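You operate a simulated robot arm through the tools that you are given. There is no shell and no other tool. Be economical: measure what you need, move in short steps, check, and stop when the job is done.

The job below is to be done with a simulated two-armed robot. You get a single attempt, and the scene is never put back.

TASK
Pick up the 10 mm steel die from the rack end of bench 2 with one hand, pass it to the other hand and put it on the counter under the tool board. Take the wooden chock from the rack end of bench 2 and put it on top of the tall roll of yellow film. Take the teal buckle pack and put it on the second shelf from the bottom of the crate rack. Do these in any order. Set down upright: steel die, wooden chock.

The check looks at the end state, three seconds after you hand in, the way a careful person would. Anything else that was tipped, shoved, dropped, spilled or broken makes it a failure.

THE ROBOT
Two 7-joint arms with two-finger parallel grippers on one trunk, on a base that drives. Base frame: it is fixed to the floor where the robot stands at the start and does not move with it; the origin is under the middle of the robot, x ahead of it, y to its left, z up. Readings come in mm, degrees, newtons and seconds.
The left shoulder is at the start at [50, 177, 1154], the right one opposite. Places, roughly: counter under the tool board [-1300, -3500, 800]; second shelf of the crate rack [8100, -2700, 600]; teal buckle pack [4750, -3250, 750]. Payload 3.43 kg a hand.
Tool frame (each hand has its own): the origin (TCP) lies between the finger pads and is the grasp point; the fingertips stand 34 mm ahead of it; z points along the fingers, y is the line along which they close. Largest opening 128 mm; finger width 24, thickness 12; the body of the gripper, 48 by 130 mm, starts 96 mm behind the TCP.
Orientation is told as [roll, pitch, yaw] about the base's x, y, z axes, in that order, counted from this pose: with the fingers straight down and closing along the base's y, the tool's x points along the base's -x, its y along +y and its z along -z.

THE INTERFACE
- The arms move only by the tool jog_arm. It takes "left_deltas", "right_deltas" or both (then of equal length, played together; a hand with none holds still); each is a list of rows, each an object (a shift or turn left out is 0, a gripper value left out holds the last) with "delta_pos": the shift along the tool's x, y, z in mm, a list of three; "rot": the turn, a rotation vector about the tool's x, y, z in degrees, a list of three; "gripper": the gripper command, from -1 (shut) to 1 (fully open), values between in proportion. In form: [{"delta_pos": [tx, ty, tz], "rot": [ax, ay, az], "gripper": gripper}, ...]. A call has 1 to 8 rows; each row is the pose to reach, as a shift and turn from the pose commanded when the call began, along the tool's axes at that moment. A row lasts 0.2 s, in which the tool goes at most 50 mm and 8.6 degrees; a call with a longer step from one row to the next is refused whole, and so is a gripper value outside its range. A pose out of reach is approached as far as the arm can. The call stops where the force on the tool passes 40 N (or 10 N more than at its start, if that is more) or the arm is blocked; 0.2 s more then pass. The fingers move at their own pace (about 108 mm/s each) and stop on an object; they squeeze with about 44 N. The grip force told is the motor's: it shows also when the fingers shut on nothing. Time passes only in rows, and 0.2 s behind the last, so rows that repeat a pose let the fingers close. The reply holds the time, the measured pose of the TCP, the force on the tool along the base axes, the opening and the grip force, in the units named above and with some noise, with the torque about the TCP (base axes, N m) and any sound that the robot's microphone picked up.
- Cameras (640 x 400 px; columns grow to the right, rows downward): "scene" is now at [161.3, -22.7, 1345.6]; the picture's right is [-0.25, -0.97, 0.00], its down [-0.28, 0.07, -0.96] and it looks along [0.93, -0.24, -0.29] (base axes); focal length 214 px, centre (320, 200). "left" rides on the left gripper at [76, 11, -160] in its tool frame; the picture's right is [-0.15, 0.99, 0.00], its down [-0.88, -0.13, -0.46] and it looks along [-0.45, -0.07, 0.89] (tool axes); focal length 234 px, centre (320, 200). "right" rides on the right gripper at [76, -11, -160] in its tool frame; the picture's right is [0.15, 0.99, 0.00], its down [-0.88, 0.13, -0.46] and it looks along [-0.45, 0.07, 0.89] (tool axes); focal length 234 px, centre (320, 200). There is no depth. A picture from a camera that has moved, and an enlarged one, comes with that camera's place and axes in the base frame and with its lens.
- grab_frame(camera): a new picture of that camera. No time passes.
- move_column(by): slides the trunk up (or, below 0, down) by that many mm; the arms and the scene camera ride with it, the base frame stays. It gives what a move gives, with no picture.
- roll_base(legs): drives the robot by 1 to 6 legs, each [ahead, turn to the left] in mm and degrees, along the robot's own axes; the way and the turn of a leg run together, so that a leg with both is an arc; at most 1500 mm and 180 degrees a leg. The arms and the cameras ride along, it lands a little off, and it stops where it bumps. It gives what a move gives.
- pan_tilt(pan, tilt): turns the head with the scene camera to pan (to the left, within 80 degrees either way) and tilt (down, from -29 to 69), counted from straight ahead of the robot. It gives what a move gives.
- close_up(camera, box): a new picture of the part [left, top, right, bottom] of that camera's present view, enlarged. No time passes.
- sign_off(): hands the job in; it is judged then, once.

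Work in short steps. Places have to be worked out from the pictures, the camera data and where the tool is seen: move nearer, look again, correct. Check each grasp and each placing, and mend what went wrong. You have 165 turns and 122 pictures in all, those below and enlarged ones among them. Open the grippers and draw the arms clear of the work before you hand the job in, unless the task says otherwise.

The tools are called after "Call:" as name(argument=value, ...) on one line, values as JSON. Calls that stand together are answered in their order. jog_arm: Moves the arms, as the interface text tells. Its arguments: {"type":"object","properties":{"left_deltas":{"type":"array","items":{"type":"object","properties":{"delta_pos":{"type":"array","items":{"type":"number"}},"rot":{"type":"array","items":{"type":"number"}},"gripper":{"type":"number"}}}},"right_deltas":{"type":"array","items":{"type":"object","properties":{"delta_pos":{"type":"array","items":{"type":"number"}},"rot":{"type":"array","items":{"type":"number"}},"gripper":{"type":"number"}}}}},"required":[]} The other tools are called the same way: move_column (by) slides the trunk up or down; roll_base (legs) drives the base; pan_tilt (pan, tilt) turns the head that bears the scene camera; grab_frame (camera) takes a picture; close_up (camera, box) takes an enlarged picture of a part of a camera's view; sign_off () hands the job in.

At the start:

```text
t: 0.0
left_position: [370.8, 35.8, 1313.0]
left_orientation: [0.1, -0.1, 0.1]
left_force: [-0.4, -0.6, -0.1]
left_wrist_torque: [0.0, 0.01, 0.01]
left_gripper_width: 128.2
left_grip_force: 0.1
right_position: [361.7, -249.4, 1227.8]
right_orientation: [0.0, 0.0, -0.2]
right_force: [0.4, 0.2, -0.7]
right_wrist_torque: [-0.02, 0.03, 0.03]
right_gripper_width: 128.1
right_grip_force: 0.0
trunk travel left (down, up): [-325.0, 76.0]
robot x, y, heading: [-1.4, -2.1, 0.1]
head pan, tilt: [-14.4, 16.7]
```

scene: 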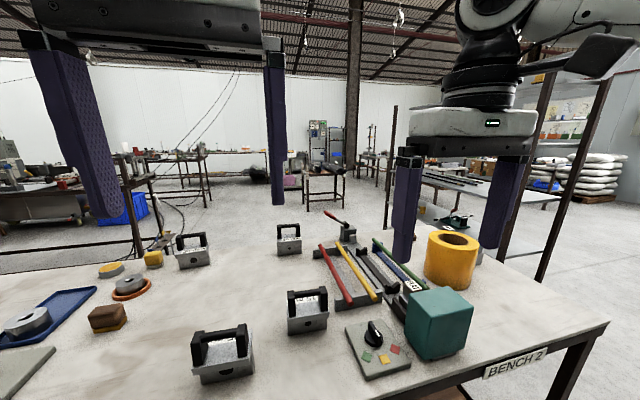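
right: 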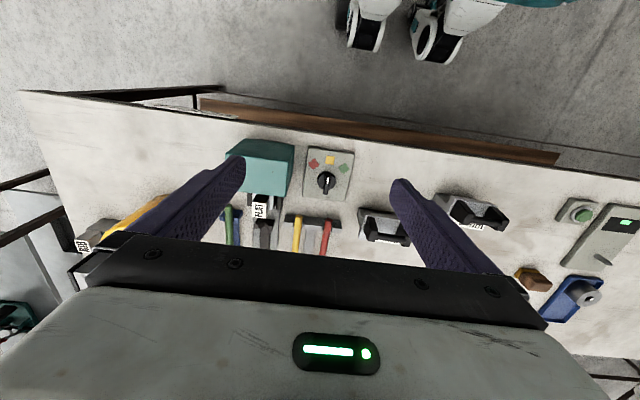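
left: 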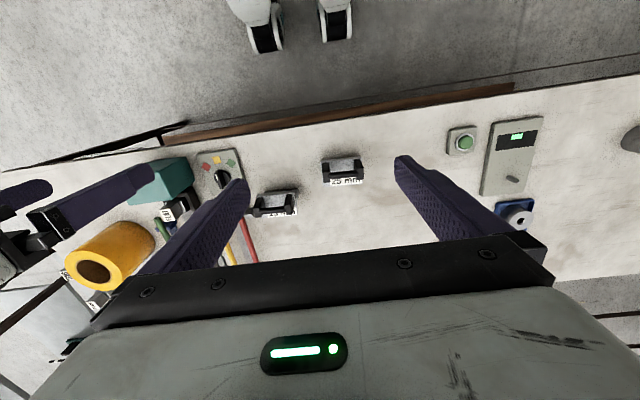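

I'll look at the bench more closely first to read the labels on the dies.

Call:
close_up(camera="scene", box=[160, 200, 480, 400])

Call:
close_up(camera="scene", box=[0, 220, 240, 370])

Call:
close_up(camera="scene", box=[240, 100, 640, 350])

```text
2.00 times, centred on (320, 300) of scene
camera zoom: at [161.3, -22.7, 1345.6], right [-0.25, -0.97, 0.0], down [-0.28, 0.07, -0.96], along [0.93, -0.24, -0.29], focal length 429 px, centre (320, 0)
```

zoom: 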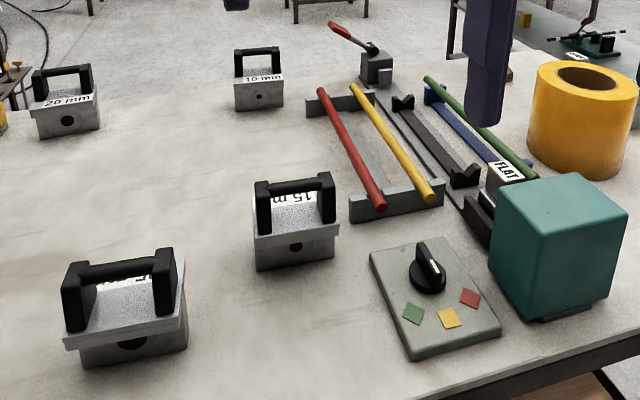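

```text
2.67 times, centred on (120, 295) of scene
camera zoom: at [161.3, -22.7, 1345.6], right [-0.25, -0.97, 0.0], down [-0.28, 0.07, -0.96], along [0.93, -0.24, -0.29], focal length 572 px, centre (853, -53)
```

zoom: 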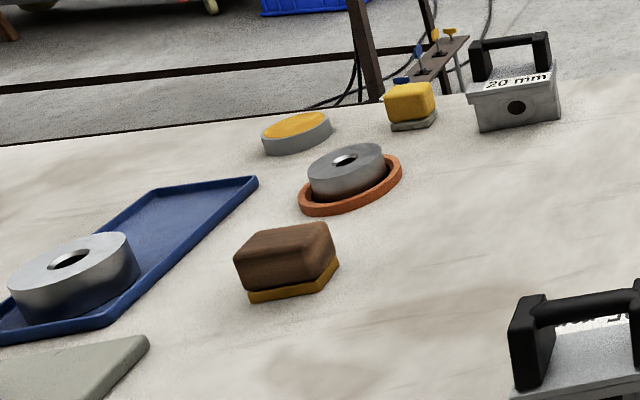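

```text
1.60 times, centred on (440, 225) of scene
camera zoom: at [161.3, -22.7, 1345.6], right [-0.25, -0.97, 0.0], down [-0.28, 0.07, -0.96], along [0.93, -0.24, -0.29], focal length 343 px, centre (128, 160)
```

zoom: 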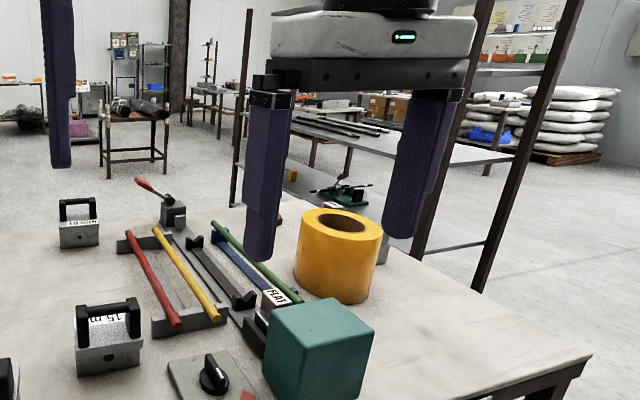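

The 10 mm die seems to be at the far middle of this bench. I'll pan the head to the right end, where the rack stands, to look for the chock and the layout.

Call:
pan_tilt(pan=-50, tilt=20)

Call:
grab_frame(camera="scene")

Call:
pan_tilt(pan=40, tilt=20)

Call:
grab_frame(camera="scene")

```text
t: 1.0
left_position: [370.5, 36.6, 1313.1]
left_orientation: [0.0, 0.0, 0.1]
left_force: [-0.1, -0.9, -0.6]
left_wrist_torque: [-0.01, 0.0, 0.04]
left_gripper_width: 127.9
left_grip_force: 0.0
right_position: [363.7, -248.7, 1228.7]
right_orientation: [-0.1, 0.0, -0.1]
right_force: [-1.2, -0.8, 0.1]
right_wrist_torque: [0.0, 0.0, -0.02]
right_gripper_width: 128.4
right_grip_force: 0.1
trunk travel left (down, up): [-325.0, 76.0]
robot x, y, heading: [-0.4, 0.9, 0.1]
head pan, tilt: [-50.0, 20.0]
```

```text
115 pictures are left
camera scene: at [130.7, -70.7, 1340.3], right [-0.77, -0.64, 0.0], down [-0.22, 0.26, -0.94], along [0.6, -0.72, -0.34], focal length 214 px, centre (320, 200)
```

scene: 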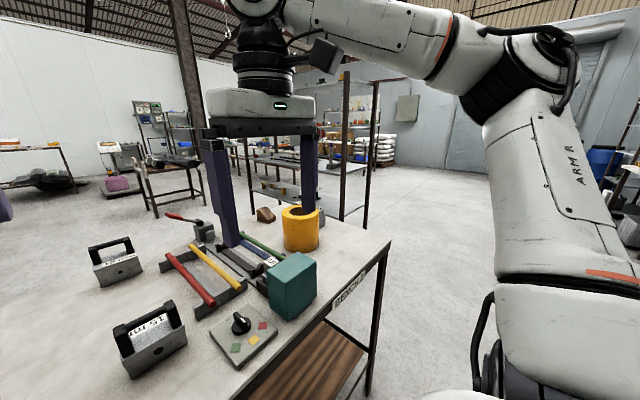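

```text
t: 2.7
left_position: [370.1, 36.5, 1312.9]
left_orientation: [-0.1, -0.1, 0.1]
left_force: [0.0, 0.5, 0.1]
left_wrist_torque: [-0.02, 0.02, -0.01]
left_gripper_width: 128.1
left_grip_force: 0.1
right_position: [363.4, -248.3, 1227.4]
right_orientation: [0.1, 0.1, -0.1]
right_force: [-0.6, 0.1, -0.4]
right_wrist_torque: [0.0, 0.0, 0.01]
right_gripper_width: 127.8
right_grip_force: 0.1
trunk travel left (down, up): [-325.0, 76.0]
robot x, y, heading: [0.1, -2.5, -0.0]
head pan, tilt: [40.0, 20.0]
```

```text
114 pictures are left
camera scene: at [142.2, 60.4, 1340.3], right [0.64, -0.77, 0.0], down [-0.26, -0.22, -0.94], along [0.72, 0.6, -0.34], focal length 214 px, centre (320, 200)
```

scene: 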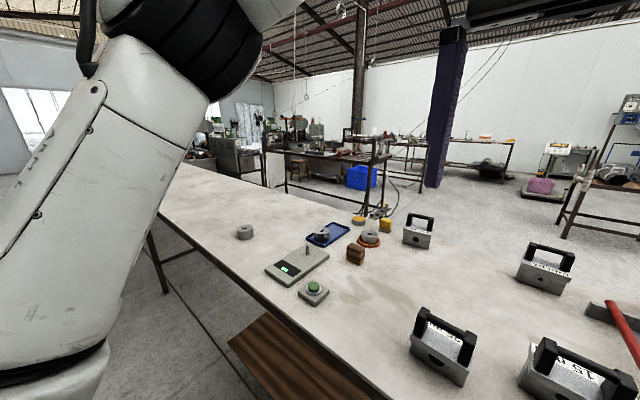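

The wedge-shaped wooden chock is at the right (rack) end, behind the yellow roll. I'll check the floor to the right before driving.

Call:
pan_tilt(pan=-80, tilt=25)

Call:
grab_frame(camera="scene")

```text
t: 4.7
left_position: [370.9, 36.3, 1313.4]
left_orientation: [0.0, 0.0, 0.0]
left_force: [0.1, -0.1, -0.2]
left_wrist_torque: [-0.01, 0.03, 0.01]
left_gripper_width: 127.8
left_grip_force: 0.2
right_position: [363.8, -249.4, 1228.1]
right_orientation: [0.0, 0.0, -0.1]
right_force: [0.2, 0.1, 0.7]
right_wrist_torque: [-0.01, 0.0, 0.01]
right_gripper_width: 128.0
right_grip_force: 0.0
trunk travel left (down, up): [-325.0, 76.0]
robot x, y, heading: [3.9, -0.6, 0.0]
head pan, tilt: [-80.0, 25.0]
```

```text
113 pictures are left
camera scene: at [86.8, -90.1, 1332.2], right [-0.98, -0.17, 0.0], down [-0.07, 0.42, -0.91], along [0.16, -0.89, -0.42], focal length 214 px, centre (320, 200)
```

scene: 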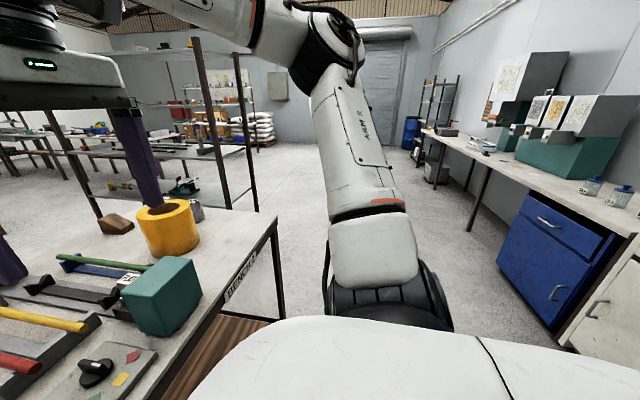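

Floor to the right end of the bench is clear (about 1.4 m to the rack). I'll drive round to face the bench's right end at about (930, -1430).

Call:
roll_base(legs=[[0, -90], [1430, 0], [0, 90], [930, 0], [0, 90]])

Call:
pan_tilt(pan=0, tilt=35)

Call:
grab_frame(camera="scene")

```text
t: 22.3
left_position: [935.1, -1401.4, 1313.8]
left_orientation: [0.9, 1.1, -0.9]
left_force: [-2.7, 2.1, 0.5]
left_wrist_torque: [-0.24, -0.5, 0.13]
left_gripper_width: 128.1
left_grip_force: 0.2
right_position: [938.2, -1687.9, 1229.3]
right_orientation: [0.1, 0.0, -0.4]
right_force: [-2.5, 0.5, 1.7]
right_wrist_torque: [-0.03, -0.35, 0.05]
right_gripper_width: 128.0
right_grip_force: 0.0
trunk travel left (down, up): [-325.0, 76.0]
robot x, y, heading: [570.9, -1437.0, -0.2]
head pan, tilt: [-80.0, 25.0]
stopped in leg 4: the force on the tool passed its limit (the readings are from after the stop); the commanded pose is now the measured one
```

```text
t: 23.8
left_position: [935.6, -1400.6, 1314.3]
left_orientation: [1.1, 1.2, -0.8]
left_force: [-2.9, 1.6, 2.5]
left_wrist_torque: [-0.08, -0.59, 0.07]
left_gripper_width: 128.1
left_grip_force: 0.1
right_position: [937.9, -1687.4, 1228.0]
right_orientation: [0.1, -0.1, -0.4]
right_force: [-2.6, 1.5, 1.6]
right_wrist_torque: [-0.1, -0.32, 0.11]
right_gripper_width: 128.3
right_grip_force: 0.1
trunk travel left (down, up): [-325.0, 76.0]
robot x, y, heading: [576.6, -1436.3, -0.6]
head pan, tilt: [0.0, 35.0]
```

```text
112 pictures are left
camera scene: at [733.5, -1436.6, 1316.7], right [-0.01, -1.0, 0.0], down [-0.57, 0.0, -0.82], along [0.82, -0.01, -0.57], focal length 214 px, centre (320, 200)
```

scene: 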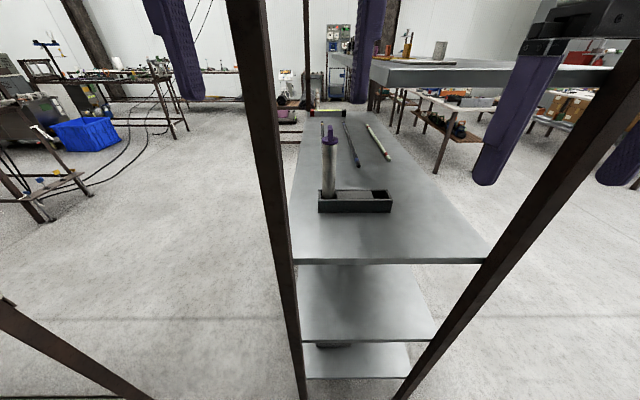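

The left gripper touched the near post of an open rack that starts at about x=1000, y=-1380..-1790, so this way is blocked. I'll back off, then look around.

Call:
roll_base(legs=[[-450, 0]])

Call:
pan_tilt(pan=0, tilt=15)

Call:
grab_frame(camera="scene")

Call:
pan_tilt(pan=-45, tilt=15)

Call:
grab_frame(camera="scene")

```text
t: 26.5
left_position: [483.7, -1398.4, 1313.6]
left_orientation: [0.9, 1.2, -0.7]
left_force: [-0.1, -0.1, -0.3]
left_wrist_torque: [0.01, -0.01, 0.01]
left_gripper_width: 128.2
left_grip_force: 0.0
right_position: [487.5, -1685.3, 1226.3]
right_orientation: [0.1, 0.0, -0.4]
right_force: [0.5, -0.8, 0.4]
right_wrist_torque: [0.0, -0.03, -0.01]
right_gripper_width: 127.9
right_grip_force: 0.1
trunk travel left (down, up): [-325.0, 76.0]
robot x, y, heading: [123.5, -1435.8, -0.3]
head pan, tilt: [0.0, 35.0]
```

```text
t: 27.4
left_position: [485.7, -1399.8, 1312.2]
left_orientation: [1.0, 1.2, -0.7]
left_force: [0.4, 0.0, 0.1]
left_wrist_torque: [-0.04, 0.03, 0.01]
left_gripper_width: 127.8
left_grip_force: 0.0
right_position: [488.7, -1685.6, 1227.5]
right_orientation: [0.1, -0.1, -0.5]
right_force: [0.0, 0.3, -0.4]
right_wrist_torque: [0.03, -0.01, 0.01]
right_gripper_width: 128.2
right_grip_force: 0.1
trunk travel left (down, up): [-325.0, 76.0]
robot x, y, heading: [123.1, -1435.5, -0.4]
head pan, tilt: [0.0, 15.0]
```

```text
111 pictures are left
camera scene: at [288.6, -1434.8, 1348.3], right [0.0, -1.0, 0.0], down [-0.26, 0.0, -0.97], along [0.97, 0.0, -0.26], focal length 214 px, centre (320, 200)
```

scene: 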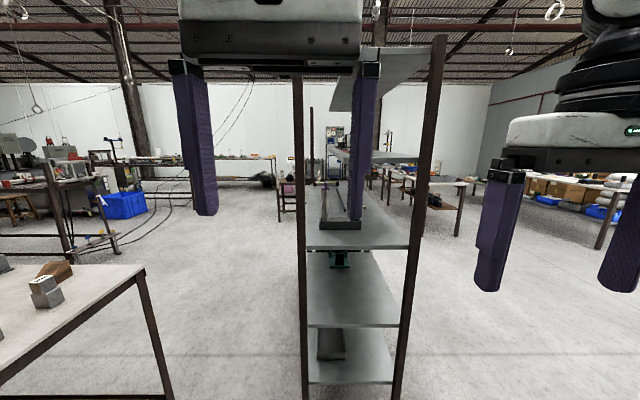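

```text
t: 28.5
left_position: [485.5, -1398.4, 1312.3]
left_orientation: [1.0, 1.2, -0.8]
left_force: [-0.1, -0.9, -0.4]
left_wrist_torque: [0.01, 0.0, 0.0]
left_gripper_width: 128.1
left_grip_force: 0.1
right_position: [489.2, -1684.4, 1227.5]
right_orientation: [0.1, -0.1, -0.5]
right_force: [0.0, 0.3, -0.1]
right_wrist_torque: [0.03, 0.02, 0.03]
right_gripper_width: 128.1
right_grip_force: 0.1
trunk travel left (down, up): [-325.0, 76.0]
robot x, y, heading: [121.6, -1435.8, -0.2]
head pan, tilt: [-45.0, 15.0]
```

```text
110 pictures are left
camera scene: at [261.1, -1500.7, 1348.4], right [-0.71, -0.71, 0.0], down [-0.18, 0.18, -0.97], along [0.68, -0.68, -0.26], focal length 214 px, centre (320, 200)
```

scene: 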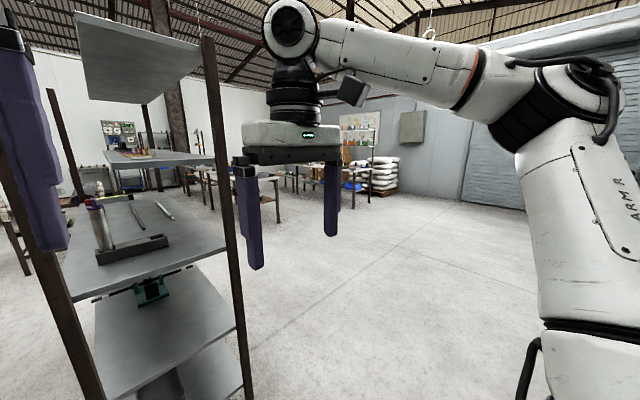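

The floor south of this rack is open. I'll drive round it toward the buckle pack table, stopping short to look.

Call:
roll_base(legs=[[0, -60], [1400, 0], [0, 55], [1300, 0], [900, 0]])

Call:
pan_tilt(pan=-10, tilt=15)

Call:
grab_frame(camera="scene")

```text
t: 50.8
left_position: [3313.6, -2798.3, 1313.2]
left_orientation: [1.0, 1.1, -4.7]
left_force: [0.3, -0.2, 0.2]
left_wrist_torque: [-0.02, 0.02, 0.0]
left_gripper_width: 127.9
left_grip_force: 0.0
right_position: [3297.2, -3083.5, 1227.5]
right_orientation: [0.2, 0.1, -4.3]
right_force: [0.2, 0.3, 0.2]
right_wrist_torque: [0.03, 0.0, -0.01]
right_gripper_width: 128.1
right_grip_force: 0.0
trunk travel left (down, up): [-325.0, 76.0]
robot x, y, heading: [2951.6, -2812.4, -4.2]
head pan, tilt: [-45.0, 15.0]
stopped in leg 5: the robot was blocked; the commanded pose is now the measured one
```

```text
t: 51.8
left_position: [3312.6, -2797.0, 1313.6]
left_orientation: [1.0, 1.1, -4.8]
left_force: [0.3, 0.0, -0.5]
left_wrist_torque: [-0.01, -0.03, 0.0]
left_gripper_width: 128.1
left_grip_force: 0.0
right_position: [3296.7, -3083.5, 1228.5]
right_orientation: [0.1, -0.1, -4.4]
right_force: [-0.2, 1.0, -0.4]
right_wrist_torque: [-0.01, -0.02, -0.01]
right_gripper_width: 128.0
right_grip_force: 0.0
trunk travel left (down, up): [-325.0, 76.0]
robot x, y, heading: [2951.8, -2810.0, -4.4]
head pan, tilt: [-10.0, 15.0]
```

```text
109 pictures are left
camera scene: at [3112.8, -2835.4, 1348.4], right [-0.25, -0.97, 0.0], down [-0.25, 0.06, -0.97], along [0.94, -0.24, -0.26], focal length 214 px, centre (320, 200)
```

scene: 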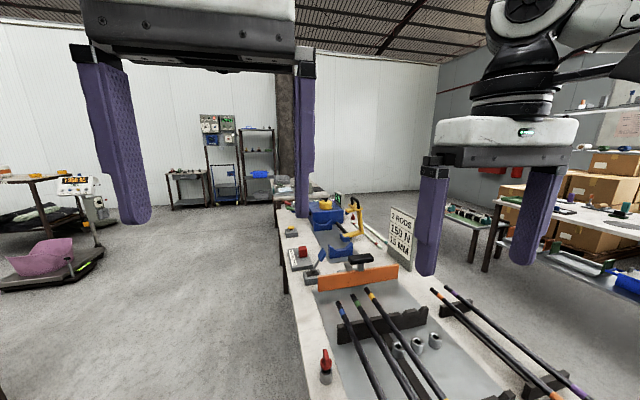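

The base stopped against the near end of a table with rods. I'll back off a bit and look down at it.

Call:
roll_base(legs=[[-400, 0]])

Call:
pan_tilt(pan=-10, tilt=35)

Call:
grab_frame(camera="scene")

Call:
pan_tilt(pan=-10, tilt=10)

Call:
close_up(camera="scene", box=[240, 150, 520, 325])

```text
t: 54.3
left_position: [2910.7, -2769.2, 1313.4]
left_orientation: [1.0, 1.1, -4.8]
left_force: [-0.4, 1.3, 0.5]
left_wrist_torque: [-0.03, -0.04, -0.03]
left_gripper_width: 128.1
left_grip_force: 0.0
right_position: [2895.0, -3054.4, 1228.3]
right_orientation: [0.1, -0.1, -4.4]
right_force: [-0.4, 0.3, -0.8]
right_wrist_torque: [0.01, -0.01, -0.01]
right_gripper_width: 127.7
right_grip_force: 0.1
trunk travel left (down, up): [-325.0, 76.0]
robot x, y, heading: [2547.4, -2780.1, -4.2]
head pan, tilt: [-10.0, 15.0]
```

```text
t: 55.2
left_position: [2912.6, -2767.7, 1314.8]
left_orientation: [1.0, 1.2, -4.8]
left_force: [0.3, 0.4, 0.0]
left_wrist_torque: [0.0, -0.02, 0.02]
left_gripper_width: 128.0
left_grip_force: 0.2
right_position: [2896.2, -3053.5, 1228.8]
right_orientation: [0.0, -0.1, -4.3]
right_force: [-0.3, -0.7, 0.4]
right_wrist_torque: [0.0, 0.0, 0.01]
right_gripper_width: 128.1
right_grip_force: 0.1
trunk travel left (down, up): [-325.0, 76.0]
robot x, y, heading: [2544.9, -2778.7, -4.3]
head pan, tilt: [-10.0, 35.0]
```

```text
108 pictures are left
camera scene: at [2706.2, -2804.7, 1316.5], right [-0.25, -0.97, 0.0], down [-0.56, 0.14, -0.82], along [0.79, -0.2, -0.57], focal length 214 px, centre (320, 200)
```

scene: 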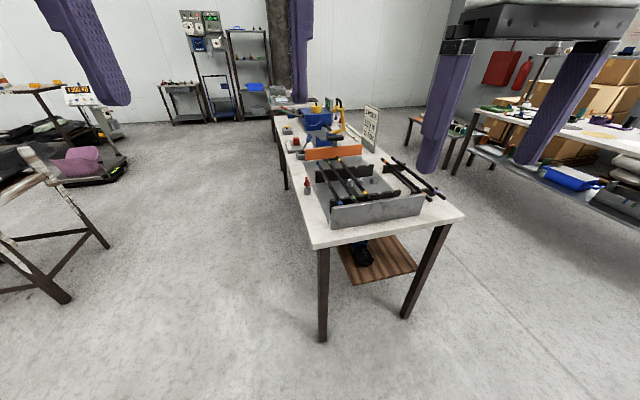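

```text
t: 56.0
left_position: [2911.6, -2767.8, 1314.0]
left_orientation: [1.0, 1.1, -4.7]
left_force: [-0.1, 0.6, 0.3]
left_wrist_torque: [-0.01, -0.02, -0.02]
left_gripper_width: 128.1
left_grip_force: 0.2
right_position: [2895.4, -3053.7, 1228.4]
right_orientation: [0.1, -0.1, -4.3]
right_force: [0.0, 0.1, 0.0]
right_wrist_torque: [-0.01, 0.0, 0.02]
right_gripper_width: 128.0
right_grip_force: 0.0
trunk travel left (down, up): [-325.0, 76.0]
robot x, y, heading: [2547.6, -2777.6, -4.2]
head pan, tilt: [-10.0, 10.0]
```

```text
2.29 times, centred on (380, 238) of scene
camera zoom: at [2711.0, -2805.9, 1356.5], right [-0.25, -0.97, 0.0], down [-0.17, 0.04, -0.98], along [0.95, -0.24, -0.17], focal length 490 px, centre (183, 114)
```

zoom: 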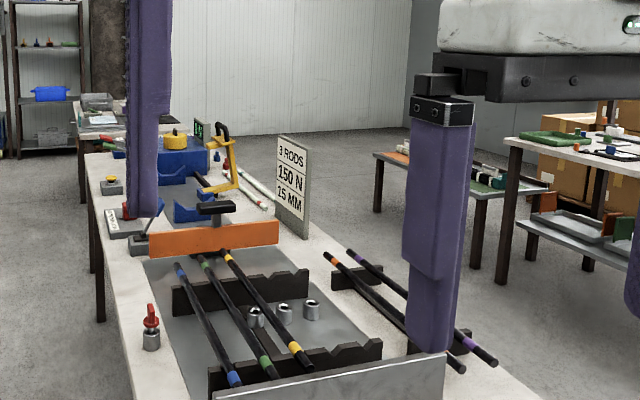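

The buckle pack should be on this long table (y −2900 to −3560, z≈750). I'll drive along its north side to x≈4750 and face it.

Call:
roll_base(legs=[[0, 15], [1120, 0], [1120, 0], [0, -101]])

Call:
pan_tilt(pan=0, tilt=25)

Call:
grab_frame(camera="scene")

```text
t: 72.2
left_position: [4761.0, -2714.1, 1313.4]
left_orientation: [0.9, 1.1, -91.6]
left_force: [-0.3, -0.4, -0.3]
left_wrist_torque: [-0.01, 0.02, 0.0]
left_gripper_width: 128.0
left_grip_force: 0.0
right_position: [4476.0, -2714.3, 1228.0]
right_orientation: [0.0, 0.1, -91.2]
right_force: [0.0, 0.6, -1.0]
right_wrist_torque: [0.0, 0.02, 0.0]
right_gripper_width: 128.0
right_grip_force: 0.0
trunk travel left (down, up): [-325.0, 76.0]
robot x, y, heading: [4735.3, -2352.5, -91.1]
head pan, tilt: [-10.0, 10.0]
```

```text
t: 73.0
left_position: [4761.7, -2714.8, 1313.7]
left_orientation: [1.0, 1.0, -91.7]
left_force: [-0.8, 0.7, -0.3]
left_wrist_torque: [-0.01, -0.01, 0.0]
left_gripper_width: 127.8
left_grip_force: 0.1
right_position: [4476.2, -2713.7, 1228.4]
right_orientation: [0.2, 0.1, -91.3]
right_force: [0.2, 1.6, -0.2]
right_wrist_torque: [0.04, -0.02, -0.01]
right_gripper_width: 127.7
right_grip_force: 0.0
trunk travel left (down, up): [-325.0, 76.0]
robot x, y, heading: [4736.6, -2353.0, -91.0]
head pan, tilt: [0.0, 25.0]
```

```text
106 pictures are left
camera scene: at [4730.5, -2515.9, 1332.2], right [-1.0, 0.02, 0.0], down [0.01, 0.42, -0.91], along [-0.02, -0.91, -0.42], focal length 214 px, centre (320, 200)
```

scene: 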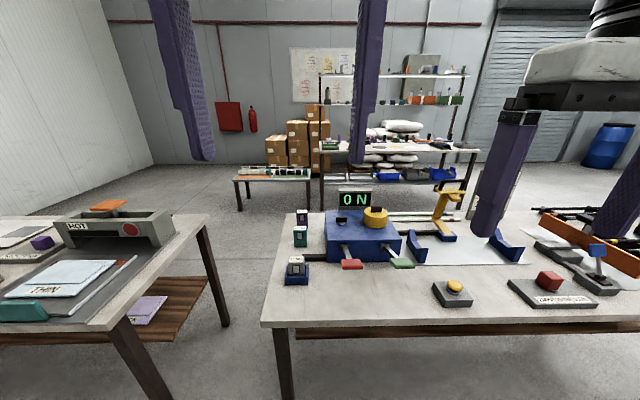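

Several small packs sit near the left of the table; I'll zoom.

Call:
close_up(camera="scene", box=[260, 190, 420, 290])

Call:
close_up(camera="scene", box=[220, 60, 540, 260])

Call:
close_up(camera="scene", box=[0, 190, 220, 330])

```text
4.00 times, centred on (340, 240) of scene
camera zoom: at [4730.5, -2515.9, 1332.2], right [-1.0, 0.02, 0.0], down [0.01, 0.42, -0.91], along [-0.02, -0.91, -0.42], focal length 858 px, centre (240, 40)
```

zoom: 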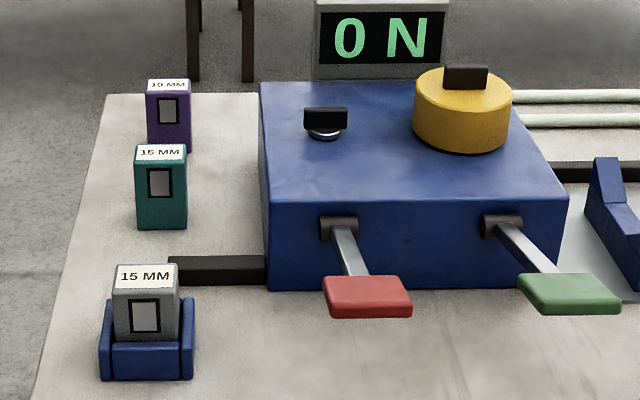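

```text
2.00 times, centred on (380, 160) of scene
camera zoom: at [4730.5, -2515.9, 1332.2], right [-1.0, 0.02, 0.0], down [0.01, 0.42, -0.91], along [-0.02, -0.91, -0.42], focal length 429 px, centre (200, 280)
```

zoom: 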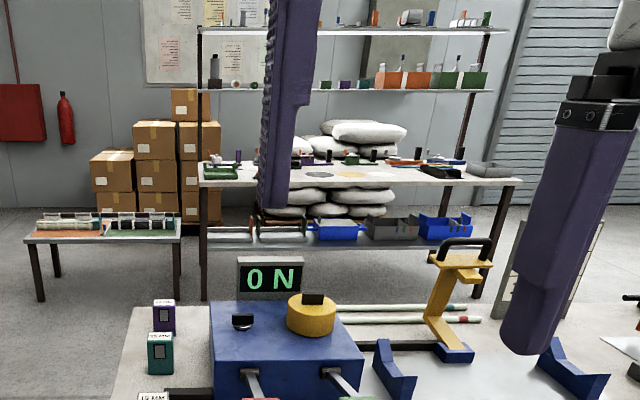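

```text
2.86 times, centred on (110, 260) of scene
camera zoom: at [4730.5, -2515.9, 1332.2], right [-1.0, 0.02, 0.0], down [0.01, 0.42, -0.91], along [-0.02, -0.91, -0.42], focal length 613 px, centre (920, 29)
```

zoom: 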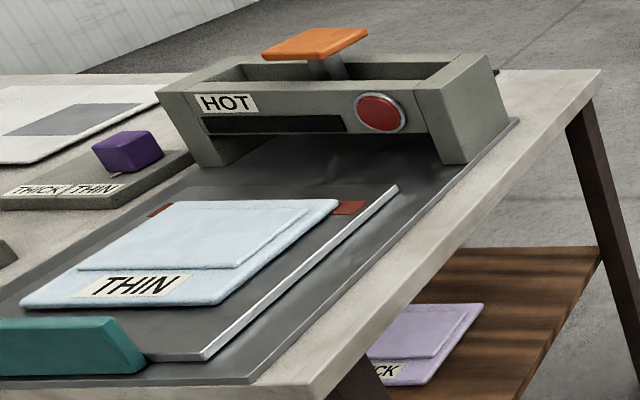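

The teal 15 mm buckle pack stands at about (4798, −3290), ~55 wide, ~90 tall. I'll move ahead 290 mm, just short of the table edge, and look with the wrist camera.

Call:
roll_base(legs=[[290, 0]])

Call:
grab_frame(camera="left")

Call:
close_up(camera="scene", box=[160, 160, 480, 360])

```text
t: 75.0
left_position: [4757.4, -3006.2, 1312.7]
left_orientation: [0.9, 1.2, -91.7]
left_force: [-1.1, -0.4, -0.9]
left_wrist_torque: [0.01, 0.01, 0.04]
left_gripper_width: 127.7
left_grip_force: 0.0
right_position: [4470.5, -3004.8, 1226.1]
right_orientation: [0.2, -0.1, -91.3]
right_force: [0.0, -0.3, -0.1]
right_wrist_torque: [0.0, -0.01, 0.02]
right_gripper_width: 128.1
right_grip_force: 0.0
trunk travel left (down, up): [-325.0, 76.0]
robot x, y, heading: [4722.9, -2641.8, -91.1]
head pan, tilt: [0.0, 25.0]
```

```text
102 pictures are left
camera left: at [4767.2, -2934.0, 1473.6], right [0.98, -0.18, 0.01], down [-0.16, -0.89, 0.44], along [-0.07, -0.43, -0.9], focal length 234 px, centre (320, 200)
```

left: 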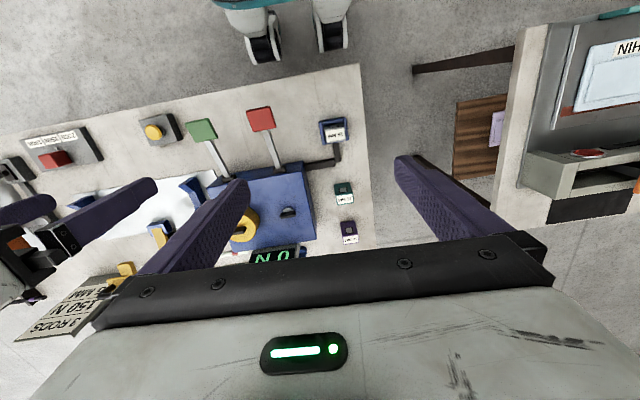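

```text
2.00 times, centred on (320, 260) of scene
camera zoom: at [4724.9, -2807.7, 1332.1], right [-1.0, 0.02, 0.0], down [0.01, 0.42, -0.91], along [-0.02, -0.91, -0.42], focal length 429 px, centre (320, 80)
```

zoom: 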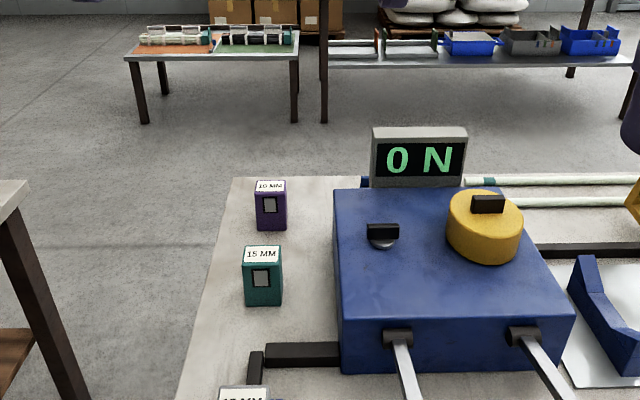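

Pack centre comes out near (4797, −3258), z 750–839. I'll bring the left hand over with a 30° forward tilt to a pre-grasp above and behind it.

Call:
jog_arm(left_deltas=[{"delta_pos": [-21, 6, 39], "rot": [0, -3.75, 0], "gripper": 1}, {"delta_pos": [-42, 11, 78], "rot": [0, -7.5, 0]}, {"delta_pos": [-64, 17, 116], "rot": [0, -11.25, 0]}, {"delta_pos": [-85, 22, 155], "rot": [0, -15, 0]}, {"delta_pos": [-106, 28, 194], "rot": [0, -18.75, 0]}, {"delta_pos": [-127, 34, 232], "rot": [0, -22.5, 0]}, {"delta_pos": [-149, 39, 271], "rot": [0, -26.25, 0]}, {"delta_pos": [-170, 45, 310], "rot": [0, -30, 0]}])

Call:
grab_frame(camera="left")

Call:
close_up(camera="scene", box=[160, 160, 480, 360])

```text
t: 76.8
left_position: [4799.8, -3172.0, 1000.8]
left_orientation: [0.9, -28.9, -92.4]
left_force: [-1.0, 0.2, 0.6]
left_wrist_torque: [-0.02, 0.0, -0.01]
left_gripper_width: 127.9
left_grip_force: 0.1
right_position: [4471.1, -3005.1, 1227.4]
right_orientation: [0.0, 0.0, -91.3]
right_force: [-0.3, 0.8, 0.3]
right_wrist_torque: [0.01, 0.01, 0.0]
right_gripper_width: 128.0
right_grip_force: 0.0
trunk travel left (down, up): [-325.0, 76.0]
robot x, y, heading: [4724.4, -2644.9, -91.0]
head pan, tilt: [0.0, 25.0]
```

```text
100 pictures are left
camera left: at [4813.4, -3028.2, 1103.2], right [0.98, -0.16, 0.09], down [-0.16, -0.55, 0.82], along [-0.08, -0.82, -0.56], focal length 234 px, centre (320, 200)
```

left: 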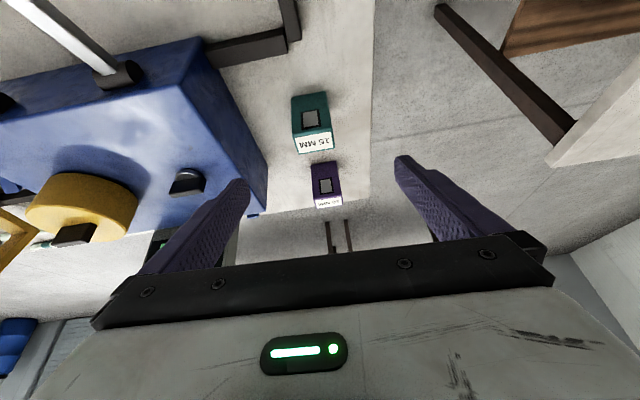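

```text
2.00 times, centred on (320, 260) of scene
camera zoom: at [4725.2, -2807.5, 1332.2], right [-1.0, 0.02, 0.0], down [0.01, 0.42, -0.91], along [-0.02, -0.91, -0.42], focal length 429 px, centre (320, 80)
```

zoom: 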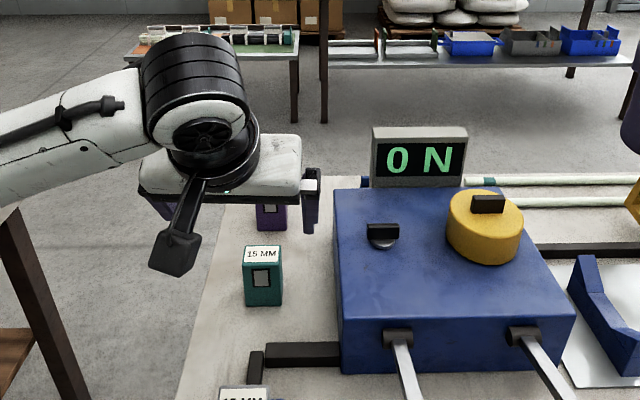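

Refined pack centre ≈ (4793, −3262), top ≈ 845. I'll advance along the tool to the grasp.

Call:
jog_arm(left_deltas=[{"delta_pos": [8, -2, 40]}, {"delta_pos": [16.7, -3, 85]}, {"delta_pos": [16.7, -3, 130]}, {"delta_pos": [16.7, -3, 170]}, {"delta_pos": [16.7, -3, 200]}, {"delta_pos": [16.7, -3, 215]}])

Call:
grab_frame(camera="left")

```text
t: 77.9
left_position: [4794.1, -3245.9, 835.8]
left_orientation: [0.3, -29.3, -92.6]
left_force: [4.0, 10.7, 11.3]
left_wrist_torque: [0.37, 0.7, -0.72]
left_gripper_width: 126.3
left_grip_force: 0.0
right_position: [4470.0, -3004.9, 1227.3]
right_orientation: [0.1, 0.1, -91.3]
right_force: [-0.6, -1.0, -1.1]
right_wrist_torque: [0.13, -0.01, -0.01]
right_gripper_width: 128.0
right_grip_force: 0.1
trunk travel left (down, up): [-325.0, 76.0]
robot x, y, heading: [4723.2, -2644.8, -91.5]
head pan, tilt: [0.0, 25.0]
stopped in row 5 (left hand): the force on the tool passed its limit (the readings are from after the stop); the commanded pose is now the measured one
```

```text
98 pictures are left
camera left: at [4809.8, -3102.5, 937.4], right [0.98, -0.17, 0.08], down [-0.16, -0.54, 0.83], along [-0.1, -0.82, -0.56], focal length 234 px, centre (320, 200)
```

left: 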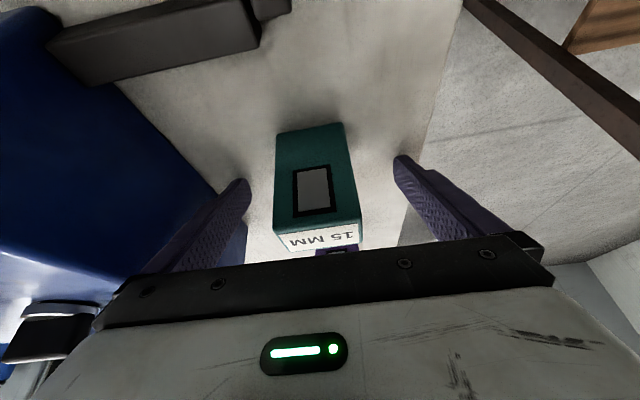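

One finger met the edge of the blue load-cell box. The pack is centred, so I'll back off, narrow the opening to ~90 mm and advance again.

Call:
jog_arm(left_deltas=[{"delta_pos": [0, 0, -30], "gripper": 0.4}, {"delta_pos": [0, 0, -30], "gripper": 0.4}])

Call:
jog_arm(left_deltas=[{"delta_pos": [0, 3, 25]}, {"delta_pos": [2, 3, 45]}, {"delta_pos": [4, 3, 62]}, {"delta_pos": [4, 3, 62]}])

Call:
grab_frame(camera="left")

```text
t: 78.5
left_position: [4794.4, -3231.1, 860.1]
left_orientation: [0.5, -29.1, -92.4]
left_force: [-0.3, 0.1, -0.7]
left_wrist_torque: [0.0, -0.01, 0.0]
left_gripper_width: 89.6
left_grip_force: 0.1
right_position: [4471.3, -3005.2, 1227.1]
right_orientation: [0.2, 0.0, -91.2]
right_force: [-0.8, 0.4, 1.5]
right_wrist_torque: [0.04, 0.0, 0.02]
right_gripper_width: 128.2
right_grip_force: 0.0
trunk travel left (down, up): [-325.0, 76.0]
robot x, y, heading: [4729.2, -2648.8, -91.1]
head pan, tilt: [0.0, 25.0]
```

```text
t: 79.1
left_position: [4791.7, -3247.3, 836.6]
left_orientation: [0.0, -29.6, -92.5]
left_force: [0.8, 13.5, 14.9]
left_wrist_torque: [0.38, -0.72, 0.66]
left_gripper_width: 89.4
left_grip_force: 0.1
right_position: [4470.5, -3003.8, 1227.3]
right_orientation: [0.2, 0.1, -91.3]
right_force: [0.1, -1.1, 0.4]
right_wrist_torque: [0.08, -0.02, -0.03]
right_gripper_width: 127.9
right_grip_force: 0.1
trunk travel left (down, up): [-325.0, 76.0]
robot x, y, heading: [4731.2, -2645.4, -91.0]
head pan, tilt: [0.0, 25.0]
stopped in row 2 (left hand): the force on the tool passed its limit (the readings are from after the stop); the commanded pose is now the measured one
```

```text
97 pictures are left
camera left: at [4810.6, -3104.2, 936.1], right [0.98, -0.17, 0.07], down [-0.15, -0.54, 0.83], along [-0.1, -0.83, -0.55], focal length 234 px, centre (320, 200)
```

left: 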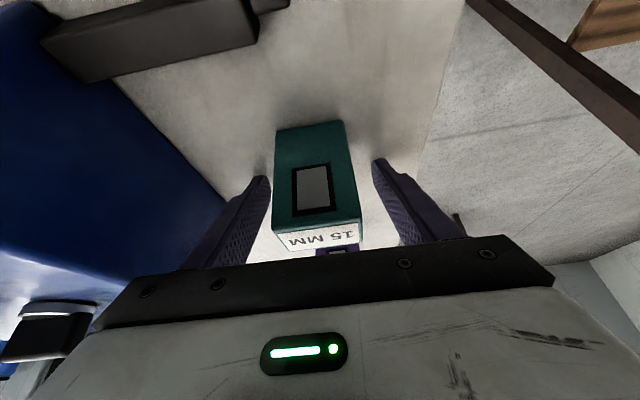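

The force/torque pattern says the fingertips touched the table: its surface is at z≈800, so the pack is at about (4796, −3229), z 800–879. I'll lift slightly, shift back and close.

Call:
jog_arm(left_deltas=[{"delta_pos": [0, 2, -17]}, {"delta_pos": [12, 3, -17]}, {"delta_pos": [12, 3, -17], "gripper": -1}, {"delta_pos": [12, 3, -17], "gripper": -1}, {"delta_pos": [12, 3, -17], "gripper": -1}])

Call:
grab_frame(camera="left")

```text
t: 80.3
left_position: [4798.0, -3229.4, 842.0]
left_orientation: [0.1, -29.4, -92.5]
left_force: [0.1, -0.2, 1.4]
left_wrist_torque: [-0.03, 0.04, 0.02]
left_gripper_width: 49.5
left_grip_force: 44.3
right_position: [4470.4, -3004.6, 1228.6]
right_orientation: [0.1, 0.0, -91.3]
right_force: [0.1, 0.3, 1.1]
right_wrist_torque: [0.01, -0.01, 0.0]
right_gripper_width: 128.1
right_grip_force: 0.0
trunk travel left (down, up): [-325.0, 76.0]
robot x, y, heading: [4729.4, -2645.7, -91.1]
head pan, tilt: [0.0, 25.0]
```

```text
96 pictures are left
camera left: at [4815.1, -3086.5, 942.7], right [0.98, -0.17, 0.07], down [-0.15, -0.54, 0.83], along [-0.1, -0.83, -0.55], focal length 234 px, centre (320, 200)
```

left: 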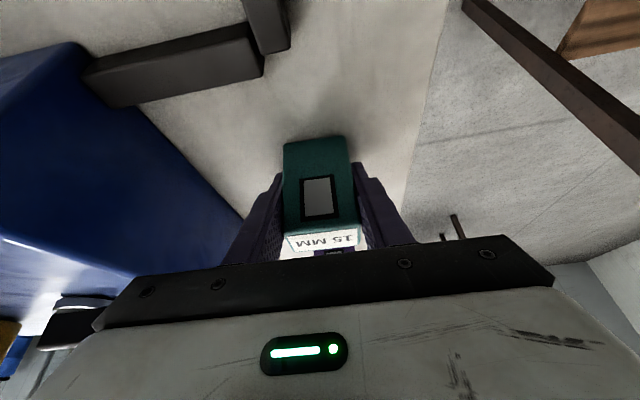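

Gripped at 49.5 mm. Lift straight up.

Call:
jog_arm(left_deltas=[{"delta_pos": [-10, 0, -18]}, {"delta_pos": [-29, 0, -52]}, {"delta_pos": [-50, 0, -90]}, {"delta_pos": [-73, 0, -132]}, {"delta_pos": [-96, 0, -174]}, {"delta_pos": [-120, 0, -217]}, {"delta_pos": [-144, 0, -260]}, {"delta_pos": [-168, 0, -304]}])

Call:
roll_base(legs=[[-300, 0]])

Call:
pan_tilt(pan=70, tilt=15)

Call:
grab_frame(camera="scene")

```text
refused: row 8 steps farther than a row can; nothing moved
```

```text
t: 81.7
left_position: [4802.3, -3096.2, 848.8]
left_orientation: [-0.5, -31.5, -91.4]
left_force: [0.0, -2.0, 1.3]
left_wrist_torque: [0.24, 0.1, 0.07]
left_gripper_width: 49.8
left_grip_force: 45.0
right_position: [4473.3, -2859.6, 1227.0]
right_orientation: [0.2, 0.1, -91.4]
right_force: [0.2, -0.4, -0.2]
right_wrist_torque: [0.01, 0.01, -0.02]
right_gripper_width: 127.8
right_grip_force: 0.1
trunk travel left (down, up): [-325.0, 76.0]
robot x, y, heading: [4732.5, -2499.4, -91.2]
head pan, tilt: [0.0, 25.0]
stopped in leg 1: the force on the tool passed its limit (the readings are from after the stop); the commanded pose is now the measured one
```

```text
t: 83.1
left_position: [4802.9, -3096.7, 849.9]
left_orientation: [-0.7, -31.2, -91.3]
left_force: [1.0, -7.0, 2.6]
left_wrist_torque: [0.43, 0.15, 0.2]
left_gripper_width: 49.5
left_grip_force: 44.2
right_position: [4474.2, -2861.2, 1227.5]
right_orientation: [0.1, 0.2, -91.3]
right_force: [0.0, -1.2, -0.6]
right_wrist_torque: [0.02, -0.01, 0.02]
right_gripper_width: 128.3
right_grip_force: 0.1
trunk travel left (down, up): [-325.0, 76.0]
robot x, y, heading: [4726.3, -2498.7, -90.9]
head pan, tilt: [70.0, 15.0]
```

```text
95 pictures are left
camera scene: at [4816.7, -2604.0, 1348.4], right [-0.36, -0.93, 0.0], down [-0.24, 0.09, -0.97], along [0.9, -0.35, -0.26], focal length 214 px, centre (320, 200)
```

scene: 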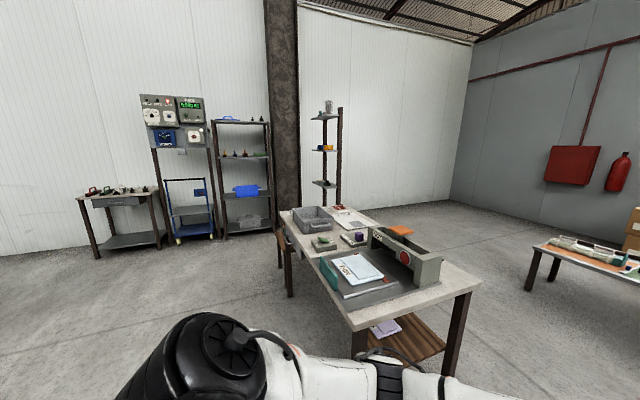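

The lift was refused (step too long) but the drive ran, dragging the hand toward the stand. I must check what was touched before moving.

Call:
grab_frame(camera="left")

Call:
pan_tilt(pan=0, tilt=40)

Call:
grab_frame(camera="scene")

```text
94 pictures are left
camera left: at [4818.4, -2948.5, 944.8], right [0.99, -0.15, 0.07], down [-0.14, -0.51, 0.85], along [-0.1, -0.85, -0.53], focal length 234 px, centre (320, 200)
```

left: 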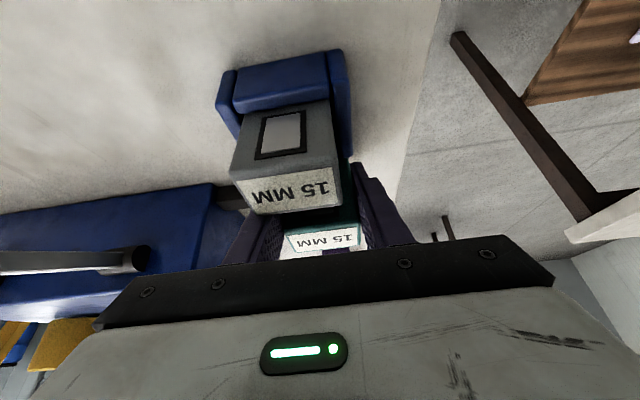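

```text
t: 84.5
left_position: [4802.6, -3095.6, 849.7]
left_orientation: [-0.6, -31.4, -91.2]
left_force: [0.9, -8.2, 2.2]
left_wrist_torque: [0.5, 0.17, 0.21]
left_gripper_width: 49.6
left_grip_force: 43.7
right_position: [4473.7, -2860.7, 1227.9]
right_orientation: [0.1, 0.2, -91.3]
right_force: [-0.7, 1.6, 0.0]
right_wrist_torque: [0.0, -0.01, -0.03]
right_gripper_width: 127.6
right_grip_force: 0.1
trunk travel left (down, up): [-325.0, 76.0]
robot x, y, heading: [4729.1, -2501.7, -91.3]
head pan, tilt: [0.0, 40.0]
```

```text
93 pictures are left
camera scene: at [4728.0, -2655.5, 1308.8], right [-1.0, 0.02, 0.0], down [0.01, 0.64, -0.77], along [-0.01, -0.77, -0.64], focal length 214 px, centre (320, 200)
```

scene: 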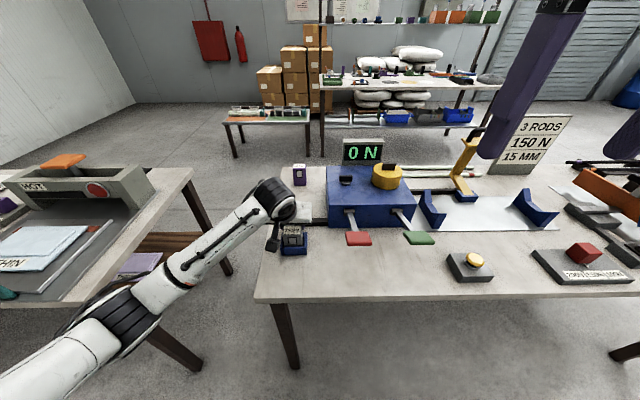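

The stand and grey pack look unmoved (within a few mm); the teal pack is just pressing against its back. I'll move it 15 mm forward away from the stand, then lift slowly.

Call:
jog_arm(left_deltas=[{"delta_pos": [-13, 0, 8]}, {"delta_pos": [-23, 0, -9]}, {"delta_pos": [-44, 0, -43]}, {"delta_pos": [-65, 0, -77]}, {"delta_pos": [-86, 0, -111]}])

Call:
grab_frame(camera="left")

Call:
close_up(camera="scene", box=[240, 140, 400, 290])

```text
t: 85.7
left_position: [4803.8, -3109.6, 989.6]
left_orientation: [-0.4, -31.2, -91.3]
left_force: [0.3, 0.1, -2.7]
left_wrist_torque: [-0.03, -0.01, 0.01]
left_gripper_width: 49.6
left_grip_force: 44.3
right_position: [4474.8, -2860.2, 1226.8]
right_orientation: [0.1, 0.1, -91.2]
right_force: [-0.2, 0.0, -1.1]
right_wrist_torque: [0.0, -0.01, 0.0]
right_gripper_width: 128.1
right_grip_force: 0.0
trunk travel left (down, up): [-325.0, 76.0]
robot x, y, heading: [4730.4, -2498.3, -91.2]
head pan, tilt: [0.0, 40.0]
```

```text
92 pictures are left
camera left: at [4819.8, -2963.7, 1085.2], right [0.99, -0.15, 0.07], down [-0.14, -0.51, 0.85], along [-0.1, -0.84, -0.53], focal length 234 px, centre (320, 200)
```

left: 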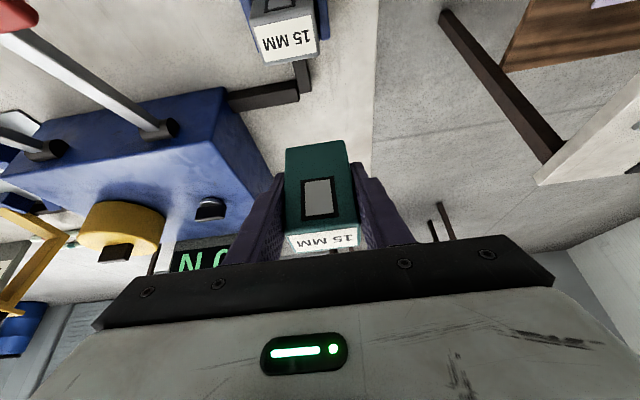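

```text
2.67 times, centred on (320, 215) of scene
camera zoom: at [4727.8, -2655.0, 1308.8], right [-1.0, 0.02, 0.0], down [0.01, 0.64, -0.77], along [-0.01, -0.77, -0.64], focal length 572 px, centre (320, 160)
```

zoom: 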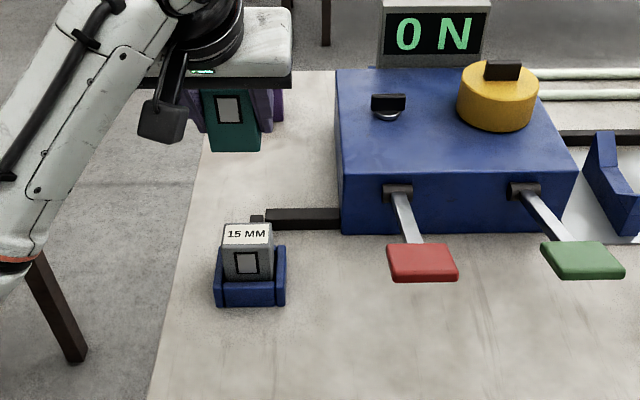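

Clear: pack held, stand and reading "0 N" intact. I'll raise and draw back the left hand before driving.

Call:
jog_arm(left_deltas=[{"delta_pos": [7, 0, -43]}, {"delta_pos": [14, 0, -86]}, {"delta_pos": [22, 0, -129]}, {"delta_pos": [29, 0, -172]}, {"delta_pos": [36, 0, -215]}, {"delta_pos": [43, 0, -258]}, {"delta_pos": [51, 0, -300]}])

```text
t: 87.3
left_position: [4808.7, -2913.2, 1219.2]
left_orientation: [-0.5, -31.3, -91.5]
left_force: [0.1, 0.0, -2.0]
left_wrist_torque: [0.0, -0.02, -0.03]
left_gripper_width: 49.5
left_grip_force: 44.2
right_position: [4474.7, -2859.7, 1228.2]
right_orientation: [0.1, 0.0, -91.3]
right_force: [-1.2, -0.1, -0.4]
right_wrist_torque: [-0.01, 0.01, -0.03]
right_gripper_width: 128.0
right_grip_force: 0.1
trunk travel left (down, up): [-325.0, 76.0]
robot x, y, heading: [4729.3, -2500.4, -90.9]
head pan, tilt: [0.0, 40.0]
```

Drive east along the aisle and look at the crate rack.

Call:
roll_base(legs=[[0, 94], [1150, 0], [1050, 0], [0, -10]])

Call:
pan_tilt(pan=-5, tilt=25)

Call:
grab_frame(camera="scene")

```text
t: 102.7
left_position: [7321.8, -2344.6, 1218.1]
left_orientation: [-0.5, -31.3, -6.8]
left_force: [0.0, -0.4, -1.5]
left_wrist_torque: [0.03, -0.01, 0.01]
left_gripper_width: 49.6
left_grip_force: 43.7
right_position: [7236.7, -2673.7, 1227.0]
right_orientation: [0.1, -0.1, -6.6]
right_force: [-0.6, 0.2, -0.5]
right_wrist_torque: [0.02, -0.01, -0.01]
right_gripper_width: 128.0
right_grip_force: 0.0
trunk travel left (down, up): [-325.0, 76.0]
robot x, y, heading: [6903.6, -2383.5, -6.2]
head pan, tilt: [0.0, 40.0]
```

```text
t: 103.5
left_position: [7322.0, -2342.6, 1217.9]
left_orientation: [-0.5, -31.3, -6.7]
left_force: [0.3, -0.6, -2.4]
left_wrist_torque: [-0.01, 0.0, 0.0]
left_gripper_width: 49.7
left_grip_force: 43.9
right_position: [7238.2, -2671.7, 1227.6]
right_orientation: [0.2, 0.1, -6.6]
right_force: [0.8, 1.4, 0.1]
right_wrist_torque: [-0.01, 0.02, -0.01]
right_gripper_width: 128.2
right_grip_force: 0.1
trunk travel left (down, up): [-325.0, 76.0]
robot x, y, heading: [6904.6, -2387.8, -6.3]
head pan, tilt: [-5.0, 25.0]
```

```text
90 pictures are left
camera scene: at [7063.4, -2409.0, 1332.1], right [-0.2, -0.98, 0.0], down [-0.42, 0.08, -0.91], along [0.89, -0.18, -0.42], focal length 214 px, centre (320, 200)
```

scene: 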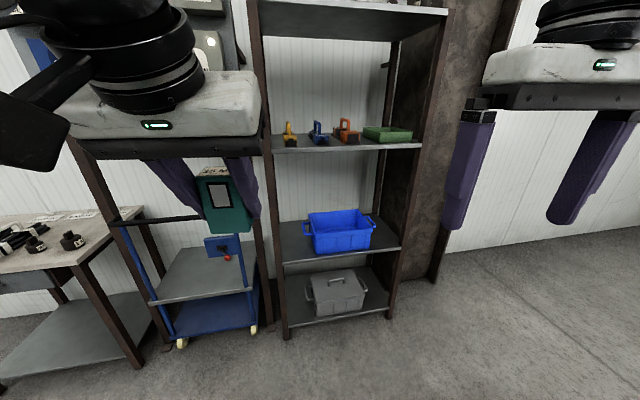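

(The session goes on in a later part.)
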